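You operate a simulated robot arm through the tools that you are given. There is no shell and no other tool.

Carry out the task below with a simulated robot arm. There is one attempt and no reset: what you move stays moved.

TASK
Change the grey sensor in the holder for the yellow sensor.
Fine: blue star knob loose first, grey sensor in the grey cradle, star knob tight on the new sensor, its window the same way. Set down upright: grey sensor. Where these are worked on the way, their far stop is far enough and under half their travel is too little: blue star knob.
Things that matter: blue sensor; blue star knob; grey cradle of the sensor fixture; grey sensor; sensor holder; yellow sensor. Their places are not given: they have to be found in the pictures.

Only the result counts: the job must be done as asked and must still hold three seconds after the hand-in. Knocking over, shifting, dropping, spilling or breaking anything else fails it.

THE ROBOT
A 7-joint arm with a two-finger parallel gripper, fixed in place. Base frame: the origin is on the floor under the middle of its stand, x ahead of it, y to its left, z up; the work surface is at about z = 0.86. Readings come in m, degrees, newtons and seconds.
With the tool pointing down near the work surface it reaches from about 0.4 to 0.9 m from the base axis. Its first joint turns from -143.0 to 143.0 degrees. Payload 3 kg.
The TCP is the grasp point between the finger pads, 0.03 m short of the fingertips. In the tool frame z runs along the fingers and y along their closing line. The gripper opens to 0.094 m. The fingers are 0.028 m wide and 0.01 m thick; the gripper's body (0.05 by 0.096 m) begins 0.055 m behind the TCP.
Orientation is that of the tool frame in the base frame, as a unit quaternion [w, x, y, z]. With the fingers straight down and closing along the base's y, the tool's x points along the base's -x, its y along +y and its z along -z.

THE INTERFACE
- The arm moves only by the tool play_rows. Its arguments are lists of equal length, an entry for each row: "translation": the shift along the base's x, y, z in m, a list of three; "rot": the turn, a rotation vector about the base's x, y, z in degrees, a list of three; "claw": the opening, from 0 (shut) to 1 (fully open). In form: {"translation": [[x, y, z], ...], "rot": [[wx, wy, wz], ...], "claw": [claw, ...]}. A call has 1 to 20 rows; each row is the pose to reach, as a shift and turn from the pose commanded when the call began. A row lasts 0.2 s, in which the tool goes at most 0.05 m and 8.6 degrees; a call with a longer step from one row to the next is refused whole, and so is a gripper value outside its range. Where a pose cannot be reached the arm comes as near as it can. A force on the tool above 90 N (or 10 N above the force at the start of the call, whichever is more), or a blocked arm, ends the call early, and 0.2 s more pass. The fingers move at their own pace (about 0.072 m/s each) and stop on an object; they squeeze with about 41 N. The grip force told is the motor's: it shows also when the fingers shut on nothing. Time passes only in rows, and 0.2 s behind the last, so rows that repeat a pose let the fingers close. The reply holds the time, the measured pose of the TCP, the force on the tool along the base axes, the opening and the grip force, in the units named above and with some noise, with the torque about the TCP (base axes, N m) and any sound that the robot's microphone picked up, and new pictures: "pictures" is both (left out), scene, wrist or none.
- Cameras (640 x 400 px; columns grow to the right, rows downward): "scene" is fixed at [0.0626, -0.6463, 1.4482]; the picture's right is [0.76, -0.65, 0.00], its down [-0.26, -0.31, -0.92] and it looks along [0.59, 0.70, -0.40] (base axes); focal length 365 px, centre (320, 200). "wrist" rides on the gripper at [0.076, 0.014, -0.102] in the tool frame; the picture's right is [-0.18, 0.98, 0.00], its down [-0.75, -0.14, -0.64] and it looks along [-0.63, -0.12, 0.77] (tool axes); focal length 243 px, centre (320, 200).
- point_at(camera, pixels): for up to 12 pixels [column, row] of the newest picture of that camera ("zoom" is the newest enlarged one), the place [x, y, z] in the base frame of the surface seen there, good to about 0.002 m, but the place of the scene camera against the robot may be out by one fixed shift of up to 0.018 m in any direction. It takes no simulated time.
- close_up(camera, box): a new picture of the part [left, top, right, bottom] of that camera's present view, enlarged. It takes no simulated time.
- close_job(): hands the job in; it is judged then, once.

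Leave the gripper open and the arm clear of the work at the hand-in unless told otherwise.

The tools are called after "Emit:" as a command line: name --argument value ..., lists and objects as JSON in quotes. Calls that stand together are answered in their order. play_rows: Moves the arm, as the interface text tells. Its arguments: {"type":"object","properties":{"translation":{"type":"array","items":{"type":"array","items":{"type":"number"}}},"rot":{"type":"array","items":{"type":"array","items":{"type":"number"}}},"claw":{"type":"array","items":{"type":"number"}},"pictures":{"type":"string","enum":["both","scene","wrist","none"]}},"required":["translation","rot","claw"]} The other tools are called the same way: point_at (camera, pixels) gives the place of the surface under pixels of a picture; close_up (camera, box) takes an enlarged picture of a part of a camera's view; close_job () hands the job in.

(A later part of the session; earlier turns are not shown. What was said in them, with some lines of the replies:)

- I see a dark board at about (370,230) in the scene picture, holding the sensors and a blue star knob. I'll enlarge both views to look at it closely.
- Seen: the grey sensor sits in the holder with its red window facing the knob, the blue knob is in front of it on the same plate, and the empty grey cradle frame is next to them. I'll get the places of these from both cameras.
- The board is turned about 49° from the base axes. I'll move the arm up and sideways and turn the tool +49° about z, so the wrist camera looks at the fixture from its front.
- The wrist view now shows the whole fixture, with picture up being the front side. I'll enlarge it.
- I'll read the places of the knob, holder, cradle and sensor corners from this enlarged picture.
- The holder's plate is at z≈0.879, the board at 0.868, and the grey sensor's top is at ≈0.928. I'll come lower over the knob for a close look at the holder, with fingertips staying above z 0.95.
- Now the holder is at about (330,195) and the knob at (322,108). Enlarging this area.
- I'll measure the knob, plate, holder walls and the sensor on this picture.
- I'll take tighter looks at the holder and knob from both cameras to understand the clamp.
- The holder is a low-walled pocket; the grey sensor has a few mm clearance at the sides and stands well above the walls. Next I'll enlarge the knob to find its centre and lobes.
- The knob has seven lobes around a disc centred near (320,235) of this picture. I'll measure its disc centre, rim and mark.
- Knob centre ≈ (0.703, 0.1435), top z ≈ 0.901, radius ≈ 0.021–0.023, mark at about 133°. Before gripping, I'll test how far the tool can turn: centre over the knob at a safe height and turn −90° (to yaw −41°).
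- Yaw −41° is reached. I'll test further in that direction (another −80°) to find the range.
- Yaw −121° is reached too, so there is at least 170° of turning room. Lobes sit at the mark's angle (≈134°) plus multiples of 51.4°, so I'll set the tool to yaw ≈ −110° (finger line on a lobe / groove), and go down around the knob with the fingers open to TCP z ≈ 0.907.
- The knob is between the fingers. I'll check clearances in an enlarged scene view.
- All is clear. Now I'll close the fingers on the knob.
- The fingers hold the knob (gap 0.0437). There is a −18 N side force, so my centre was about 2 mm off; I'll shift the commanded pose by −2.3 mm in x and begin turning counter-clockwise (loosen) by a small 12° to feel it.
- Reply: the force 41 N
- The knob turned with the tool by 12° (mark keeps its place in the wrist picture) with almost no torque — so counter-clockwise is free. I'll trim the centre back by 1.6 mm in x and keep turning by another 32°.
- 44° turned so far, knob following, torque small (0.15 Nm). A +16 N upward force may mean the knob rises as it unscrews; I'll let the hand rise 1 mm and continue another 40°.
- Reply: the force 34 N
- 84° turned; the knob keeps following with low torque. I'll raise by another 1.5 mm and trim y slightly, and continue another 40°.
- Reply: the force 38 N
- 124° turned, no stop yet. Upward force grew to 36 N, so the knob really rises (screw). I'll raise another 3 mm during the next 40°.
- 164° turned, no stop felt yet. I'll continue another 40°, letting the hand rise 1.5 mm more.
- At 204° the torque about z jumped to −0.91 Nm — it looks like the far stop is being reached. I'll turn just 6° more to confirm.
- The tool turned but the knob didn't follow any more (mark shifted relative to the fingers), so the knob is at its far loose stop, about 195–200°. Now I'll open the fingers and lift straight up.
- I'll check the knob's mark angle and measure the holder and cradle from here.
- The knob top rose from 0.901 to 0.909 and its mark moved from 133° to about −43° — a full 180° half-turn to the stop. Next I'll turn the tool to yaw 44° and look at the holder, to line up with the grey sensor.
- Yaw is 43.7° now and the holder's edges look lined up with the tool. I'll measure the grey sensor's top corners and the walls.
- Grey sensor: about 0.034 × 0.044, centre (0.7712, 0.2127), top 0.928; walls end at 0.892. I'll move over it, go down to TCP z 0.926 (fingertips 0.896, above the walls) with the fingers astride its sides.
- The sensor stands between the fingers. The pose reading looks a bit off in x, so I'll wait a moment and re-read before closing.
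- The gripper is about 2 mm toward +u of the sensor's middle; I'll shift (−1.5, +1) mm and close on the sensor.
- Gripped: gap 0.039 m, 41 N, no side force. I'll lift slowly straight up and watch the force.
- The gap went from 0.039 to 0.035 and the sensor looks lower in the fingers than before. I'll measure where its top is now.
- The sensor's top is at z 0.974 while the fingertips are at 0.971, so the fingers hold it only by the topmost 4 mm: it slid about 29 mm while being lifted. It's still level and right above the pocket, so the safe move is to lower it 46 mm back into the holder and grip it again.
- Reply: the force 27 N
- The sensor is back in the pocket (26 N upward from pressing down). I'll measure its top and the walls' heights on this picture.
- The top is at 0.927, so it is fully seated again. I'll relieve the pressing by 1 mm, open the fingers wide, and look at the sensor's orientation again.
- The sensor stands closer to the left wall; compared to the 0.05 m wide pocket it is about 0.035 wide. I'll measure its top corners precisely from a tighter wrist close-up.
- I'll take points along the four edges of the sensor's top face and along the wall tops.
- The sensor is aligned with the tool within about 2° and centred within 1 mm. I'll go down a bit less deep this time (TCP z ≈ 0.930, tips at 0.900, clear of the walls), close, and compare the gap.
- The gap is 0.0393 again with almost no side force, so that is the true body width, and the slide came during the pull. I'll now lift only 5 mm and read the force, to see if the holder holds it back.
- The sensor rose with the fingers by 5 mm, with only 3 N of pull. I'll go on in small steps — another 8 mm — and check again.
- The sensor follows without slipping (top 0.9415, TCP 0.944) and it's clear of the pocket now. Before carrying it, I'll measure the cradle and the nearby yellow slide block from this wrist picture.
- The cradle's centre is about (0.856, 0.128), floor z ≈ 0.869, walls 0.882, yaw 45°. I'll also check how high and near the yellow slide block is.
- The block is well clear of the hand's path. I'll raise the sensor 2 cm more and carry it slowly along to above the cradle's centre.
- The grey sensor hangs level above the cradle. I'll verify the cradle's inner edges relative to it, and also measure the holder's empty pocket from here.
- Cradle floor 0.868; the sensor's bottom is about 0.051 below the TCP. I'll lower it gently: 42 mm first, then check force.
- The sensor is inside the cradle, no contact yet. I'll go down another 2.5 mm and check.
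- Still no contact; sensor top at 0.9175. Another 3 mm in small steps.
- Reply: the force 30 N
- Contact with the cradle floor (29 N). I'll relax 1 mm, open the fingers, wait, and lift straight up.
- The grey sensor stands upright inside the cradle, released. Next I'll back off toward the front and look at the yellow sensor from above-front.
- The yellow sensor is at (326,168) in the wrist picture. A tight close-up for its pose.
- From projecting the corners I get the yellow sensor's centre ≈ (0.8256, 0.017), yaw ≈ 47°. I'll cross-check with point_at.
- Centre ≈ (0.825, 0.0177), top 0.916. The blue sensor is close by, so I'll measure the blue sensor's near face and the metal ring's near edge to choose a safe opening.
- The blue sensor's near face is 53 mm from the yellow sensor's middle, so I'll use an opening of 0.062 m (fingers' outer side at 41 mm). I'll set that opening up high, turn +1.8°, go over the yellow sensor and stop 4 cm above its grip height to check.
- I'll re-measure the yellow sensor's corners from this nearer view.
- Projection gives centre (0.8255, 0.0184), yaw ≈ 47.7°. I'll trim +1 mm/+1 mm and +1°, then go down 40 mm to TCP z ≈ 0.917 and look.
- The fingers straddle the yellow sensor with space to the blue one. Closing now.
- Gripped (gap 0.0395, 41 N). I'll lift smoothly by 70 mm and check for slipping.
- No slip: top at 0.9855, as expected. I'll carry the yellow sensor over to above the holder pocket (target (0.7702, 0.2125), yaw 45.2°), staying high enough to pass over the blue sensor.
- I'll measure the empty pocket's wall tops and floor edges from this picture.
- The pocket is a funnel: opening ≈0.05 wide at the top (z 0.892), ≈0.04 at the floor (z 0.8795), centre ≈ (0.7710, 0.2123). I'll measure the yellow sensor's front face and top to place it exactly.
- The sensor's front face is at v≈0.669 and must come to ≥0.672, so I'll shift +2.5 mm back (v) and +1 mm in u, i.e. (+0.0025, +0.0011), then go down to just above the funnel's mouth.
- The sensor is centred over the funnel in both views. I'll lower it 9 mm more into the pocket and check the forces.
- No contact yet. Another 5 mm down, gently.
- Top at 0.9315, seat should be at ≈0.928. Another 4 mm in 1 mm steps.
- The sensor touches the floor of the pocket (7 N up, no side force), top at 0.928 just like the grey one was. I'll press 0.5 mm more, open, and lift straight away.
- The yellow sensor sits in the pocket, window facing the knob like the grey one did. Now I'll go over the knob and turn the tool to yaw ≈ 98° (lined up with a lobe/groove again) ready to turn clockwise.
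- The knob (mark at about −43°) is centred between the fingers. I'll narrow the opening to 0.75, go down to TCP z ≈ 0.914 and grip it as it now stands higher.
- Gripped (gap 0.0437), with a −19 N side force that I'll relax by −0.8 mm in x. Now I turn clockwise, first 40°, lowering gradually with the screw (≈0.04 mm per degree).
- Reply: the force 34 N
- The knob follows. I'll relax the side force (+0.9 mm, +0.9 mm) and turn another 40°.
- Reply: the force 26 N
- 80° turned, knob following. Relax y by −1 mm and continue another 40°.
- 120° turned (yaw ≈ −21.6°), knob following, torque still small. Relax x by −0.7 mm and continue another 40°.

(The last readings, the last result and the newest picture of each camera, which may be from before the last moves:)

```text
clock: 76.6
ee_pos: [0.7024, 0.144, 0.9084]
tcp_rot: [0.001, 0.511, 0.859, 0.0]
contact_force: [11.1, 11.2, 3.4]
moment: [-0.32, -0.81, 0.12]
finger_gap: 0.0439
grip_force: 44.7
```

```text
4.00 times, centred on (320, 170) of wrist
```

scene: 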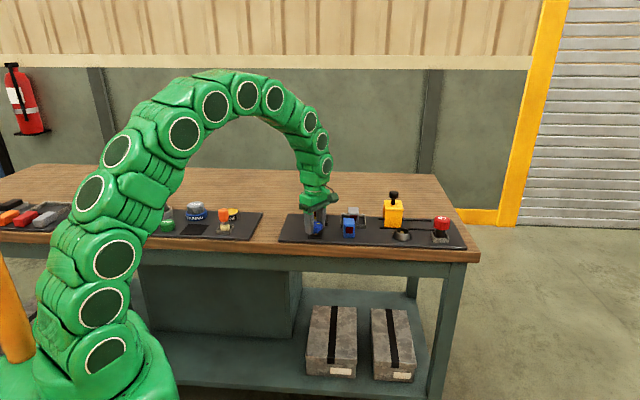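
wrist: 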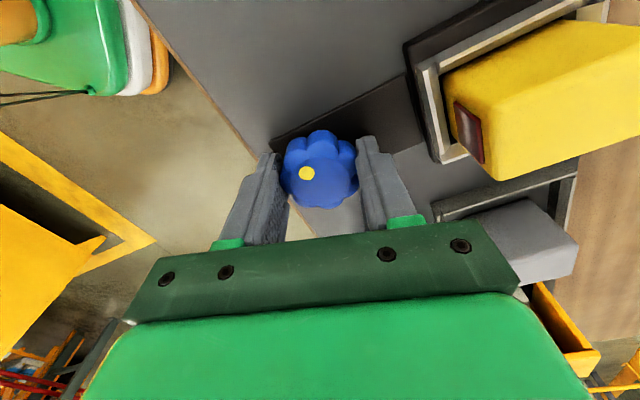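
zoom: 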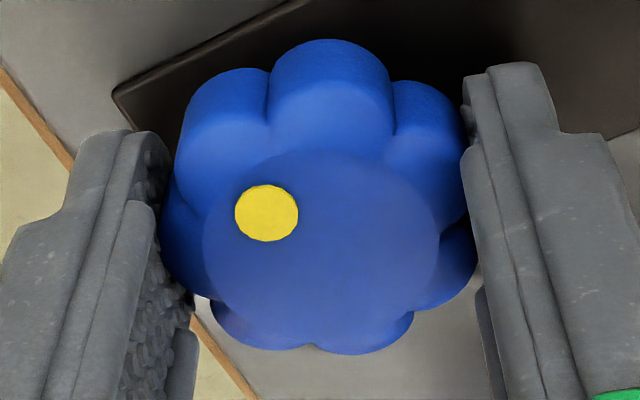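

160° turned. Going on another 28°, expecting the tight stop near 180°.

Emit:
play_rows --translation '[[0.0004, 0.0004, 0], [0.0004, 0.0004, -0.0002], [0.0004, 0.0004, -0.0004], [0.0004, 0.0004, -0.0006], [0.0004, 0.0004, -0.0008], [0.0004, 0.0004, -0.0008], [0.0004, 0.0004, -0.0008]]' --rot '[[0, 0, -4], [0, 0, -8], [0, 0, -12], [0, 0, -16], [0, 0, -20], [0, 0, -24], [0, 0, -28]]' --claw '[0.3, 0.3, 0.3, 0.3, 0.3, 0.3, 0.3]' --pictures "both"

Emit:
close_up --camera "wrist" --box '[270, 120, 370, 220]'

```text
clock: 78.2
ee_pos: [0.7026, 0.1435, 0.9064]
tcp_rot: [0.0, 0.705, 0.709, -0.001]
contact_force: [3.9, 0.9, 0.0]
moment: [0.02, -0.28, 0.45]
finger_gap: 0.0436
grip_force: 45.2
```

scene: 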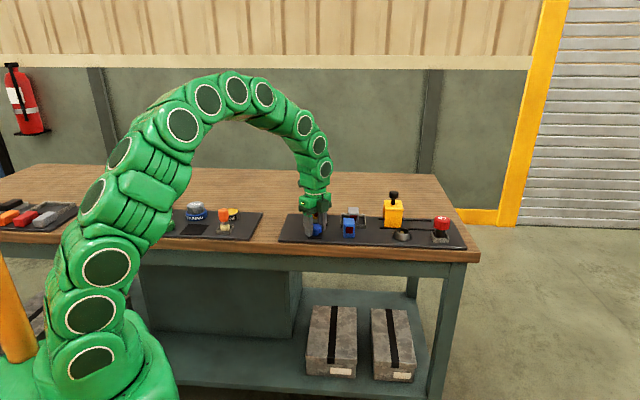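
wrist: 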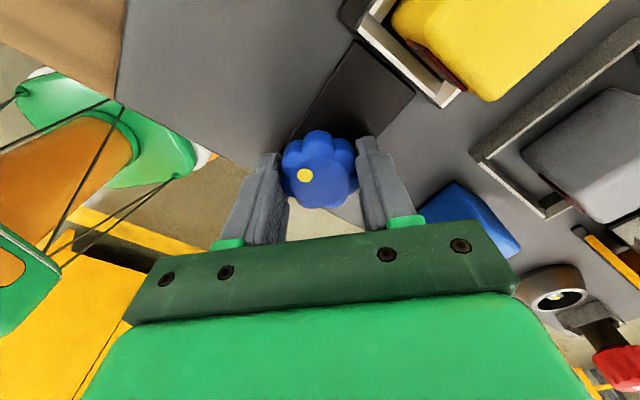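

```text
4.00 times, centred on (320, 170) of wrist
```

zoom: 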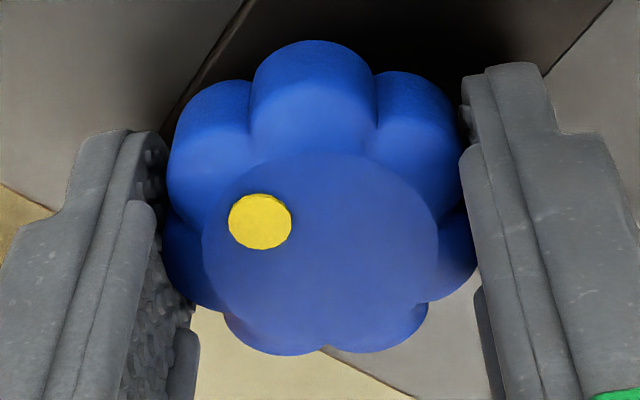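

Torque rises (0.45 Nm) and the knob slips slightly relative to the fingers – the tight stop is reached at about 181°. I'll push 10° more to make sure it's fully tight.

Emit:
play_rows --translation '[[0, 0, 0], [0, 0, 0], [0, 0, 0], [0, 0, 0]]' --rot '[[0, 0, -4], [0, 0, -8], [0, 0, -10], [0, 0, -10]]' --claw '[0.3, 0.3, 0.3, 0.3]' --pictures "wrist"

Emit:
close_up --camera "wrist" --box '[270, 120, 370, 220]'

```text
clock: 79.2
ee_pos: [0.7013, 0.1439, 0.9075]
tcp_rot: [0.0, 0.764, 0.645, 0.0]
contact_force: [5.6, 0.8, -1.3]
moment: [-0.33, 0.0, 0.56]
finger_gap: 0.0422
grip_force: 45.0
```

wrist: 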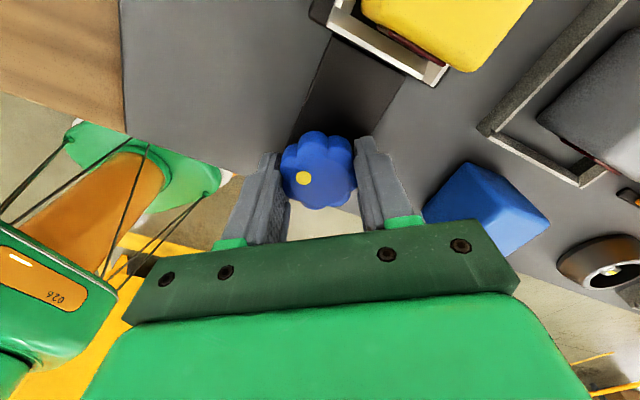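

```text
4.00 times, centred on (320, 170) of wrist
```

zoom: 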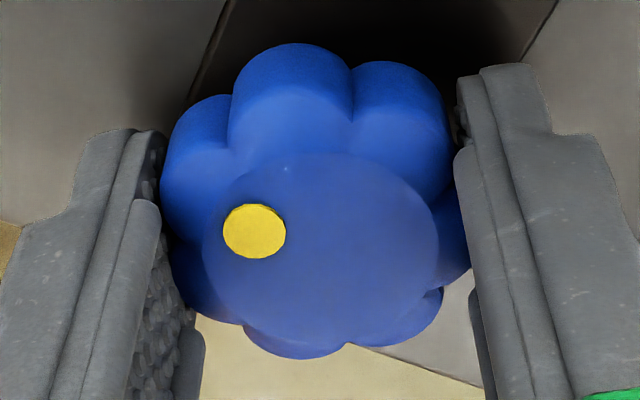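

The knob stays put while the fingers slip – it is tight. I'll open the fingers, lift straight up, and inspect.

Emit:
play_rows --translation '[[0, 0, 0], [0, 0, 0], [0, 0, 0], [0, 0, 0.03], [0, 0, 0.07], [0, 0, 0.11], [0, 0, 0.11]]' --rot '[[0, 0, 0], [0, 0, 0], [0, 0, 0], [0, 0, 0], [0, 0, 0], [0, 0, 0], [0, 0, 0]]' --claw '[0.8, 0.8, 0.8, 0.8, 0.9, 1, 1]' --pictures "both"

Emit:
close_up --camera "wrist" --box '[220, 0, 420, 160]'

Emit:
close_up --camera "scene" --box '[285, 185, 365, 245]'

```text
clock: 80.8
ee_pos: [0.7022, 0.1439, 1.0171]
tcp_rot: [0.0, 0.763, 0.646, 0.0]
contact_force: [0.3, -0.1, 0.0]
moment: [-0.02, -0.04, -0.01]
finger_gap: 0.0938
grip_force: 0.1
```

scene: 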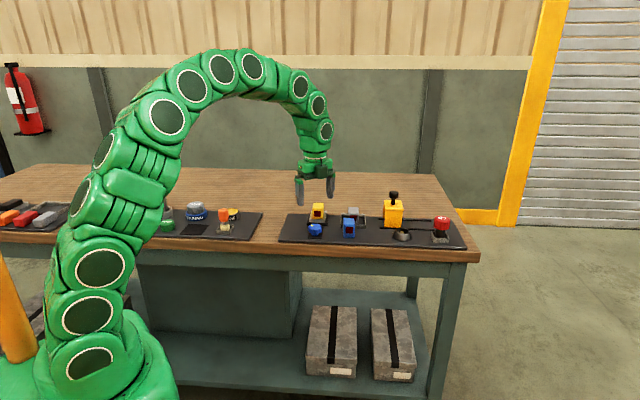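
wrist: 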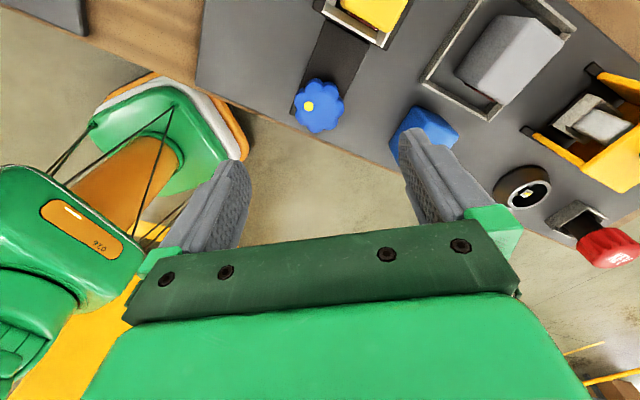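

```text
2.50 times, centred on (320, 80) of wrist
```

zoom: 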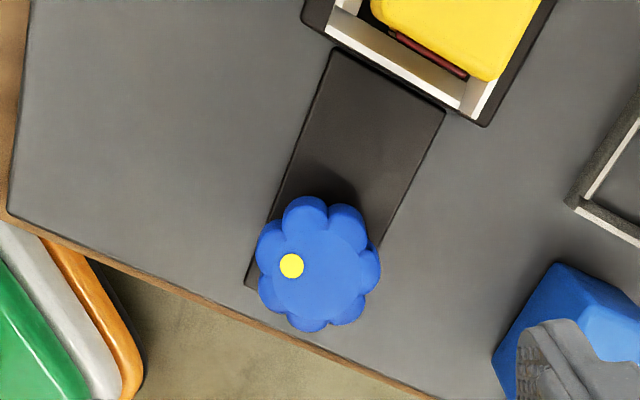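

```text
6.67 times, centred on (325, 215) of scene
```

zoom: 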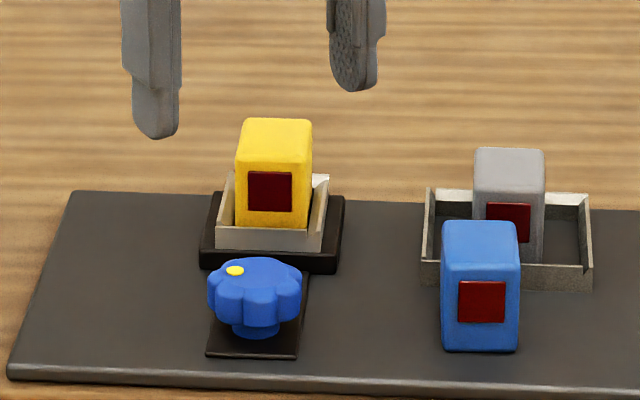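

The knob looks as at the start (orange thread hidden again, mark toward −u). I'll check the mark angle and knob height numerically, as well as the yellow sensor's top.

Emit:
point_at --camera "wrist" --pixels '[[309, 106], [320, 107], [330, 105], [320, 95], [380, 10], [370, 12], [520, 50]]'

Emit:
close_up --camera "scene" --box '[300, 195, 340, 240]'

```text
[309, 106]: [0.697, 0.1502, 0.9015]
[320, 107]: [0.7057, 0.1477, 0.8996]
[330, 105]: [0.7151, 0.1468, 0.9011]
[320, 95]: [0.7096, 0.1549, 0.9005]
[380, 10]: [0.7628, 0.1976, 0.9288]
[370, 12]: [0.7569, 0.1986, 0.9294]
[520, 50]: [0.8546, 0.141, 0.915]
```

```text
8.89 times, centred on (320, 218) of scene
```

zoom: 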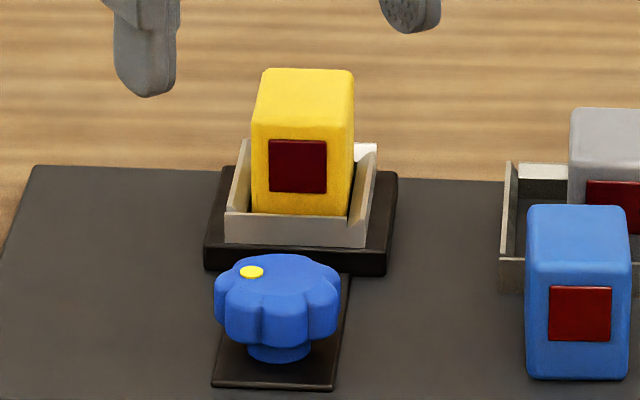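

Mark at (0.697, 0.150) and knob top 0.9015 – the same as at the start, i.e. fully tight. Now I'll move the arm up and away from the work with the gripper open, and take a final look.

Emit:
play_rows --translation '[[0, 0, 0.03], [0, 0, 0.07], [0, 0, 0.11], [-0.03, 0.02, 0.14], [-0.07, 0.04, 0.15], [-0.11, 0.06, 0.15], [-0.15, 0.08, 0.15], [-0.15, 0.08, 0.15], [-0.15, 0.08, 0.15]]' --rot '[[0, 0, 0], [0, 0, 0], [0, 0, 0], [0, 0, 8], [0, 0, 16], [0, 0, 24], [0, 0, 32], [0, 0, 40], [0, 0, 40]]' --claw '[1, 1, 1, 1, 1, 1, 1, 1, 1]' --pictures "both"

Emit:
close_up --camera "scene" --box '[270, 180, 480, 260]'

```text
clock: 82.8
ee_pos: [0.5495, 0.2246, 1.1663]
tcp_rot: [0.0, 0.497, 0.868, 0.0]
contact_force: [-1.1, -0.1, -0.4]
moment: [-0.03, -0.01, 0.05]
finger_gap: 0.0944
grip_force: 0.1
```

scene: 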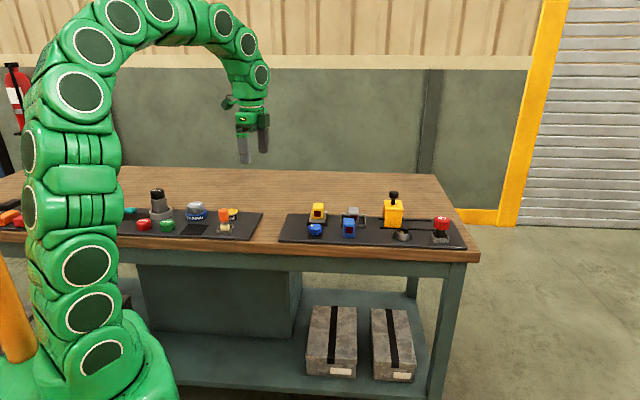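
wrist: 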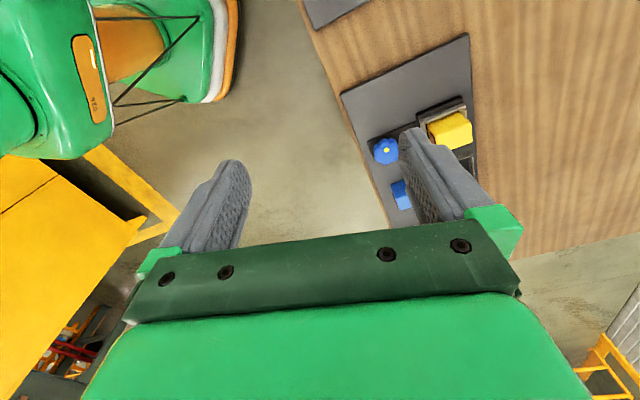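

```text
3.05 times, centred on (375, 220) of scene
```

zoom: 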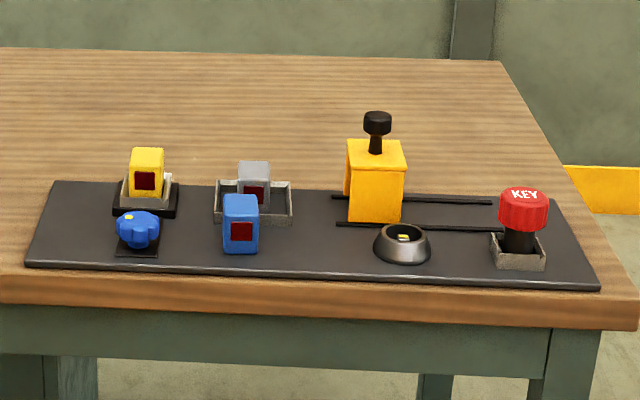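

The final picture shows the job as asked:
- The yellow sensor is in the holder, its window facing the knob as the grey one's did.
- The knob is back at its tight position.
- The grey sensor stands upright in the grey cradle.
- The blue sensor and everything else look unmoved.
- The arm is clear and the gripper open.

I'll hand in.

Emit:
close_job

```text
The job is handed in.
```

I swapped the sensors and handed in the job; no verdict has come back. The yellow sensor is now in the holder, and the grey one stands upright in the grey cradle.

- **Knob:** I turned it counter-clockwise about 180° to its far stop before touching the sensor. After the swap I turned it clockwise to its tight stop. Its mark and height now read the same as at the start.
- **Yellow sensor:** it sits fully down in the holder, at the same height the grey one had, with its window facing the knob the same way.
- **Grey sensor:** on the first lift it slid about 29 mm in the fingers. I lowered it back into the holder and gripped it again. The second lift held, and I carried it to the cradle without dropping it.
- **Everything else:** the blue sensor and the other parts look unmoved in the last picture. The arm is clear of the work and the gripper is open.
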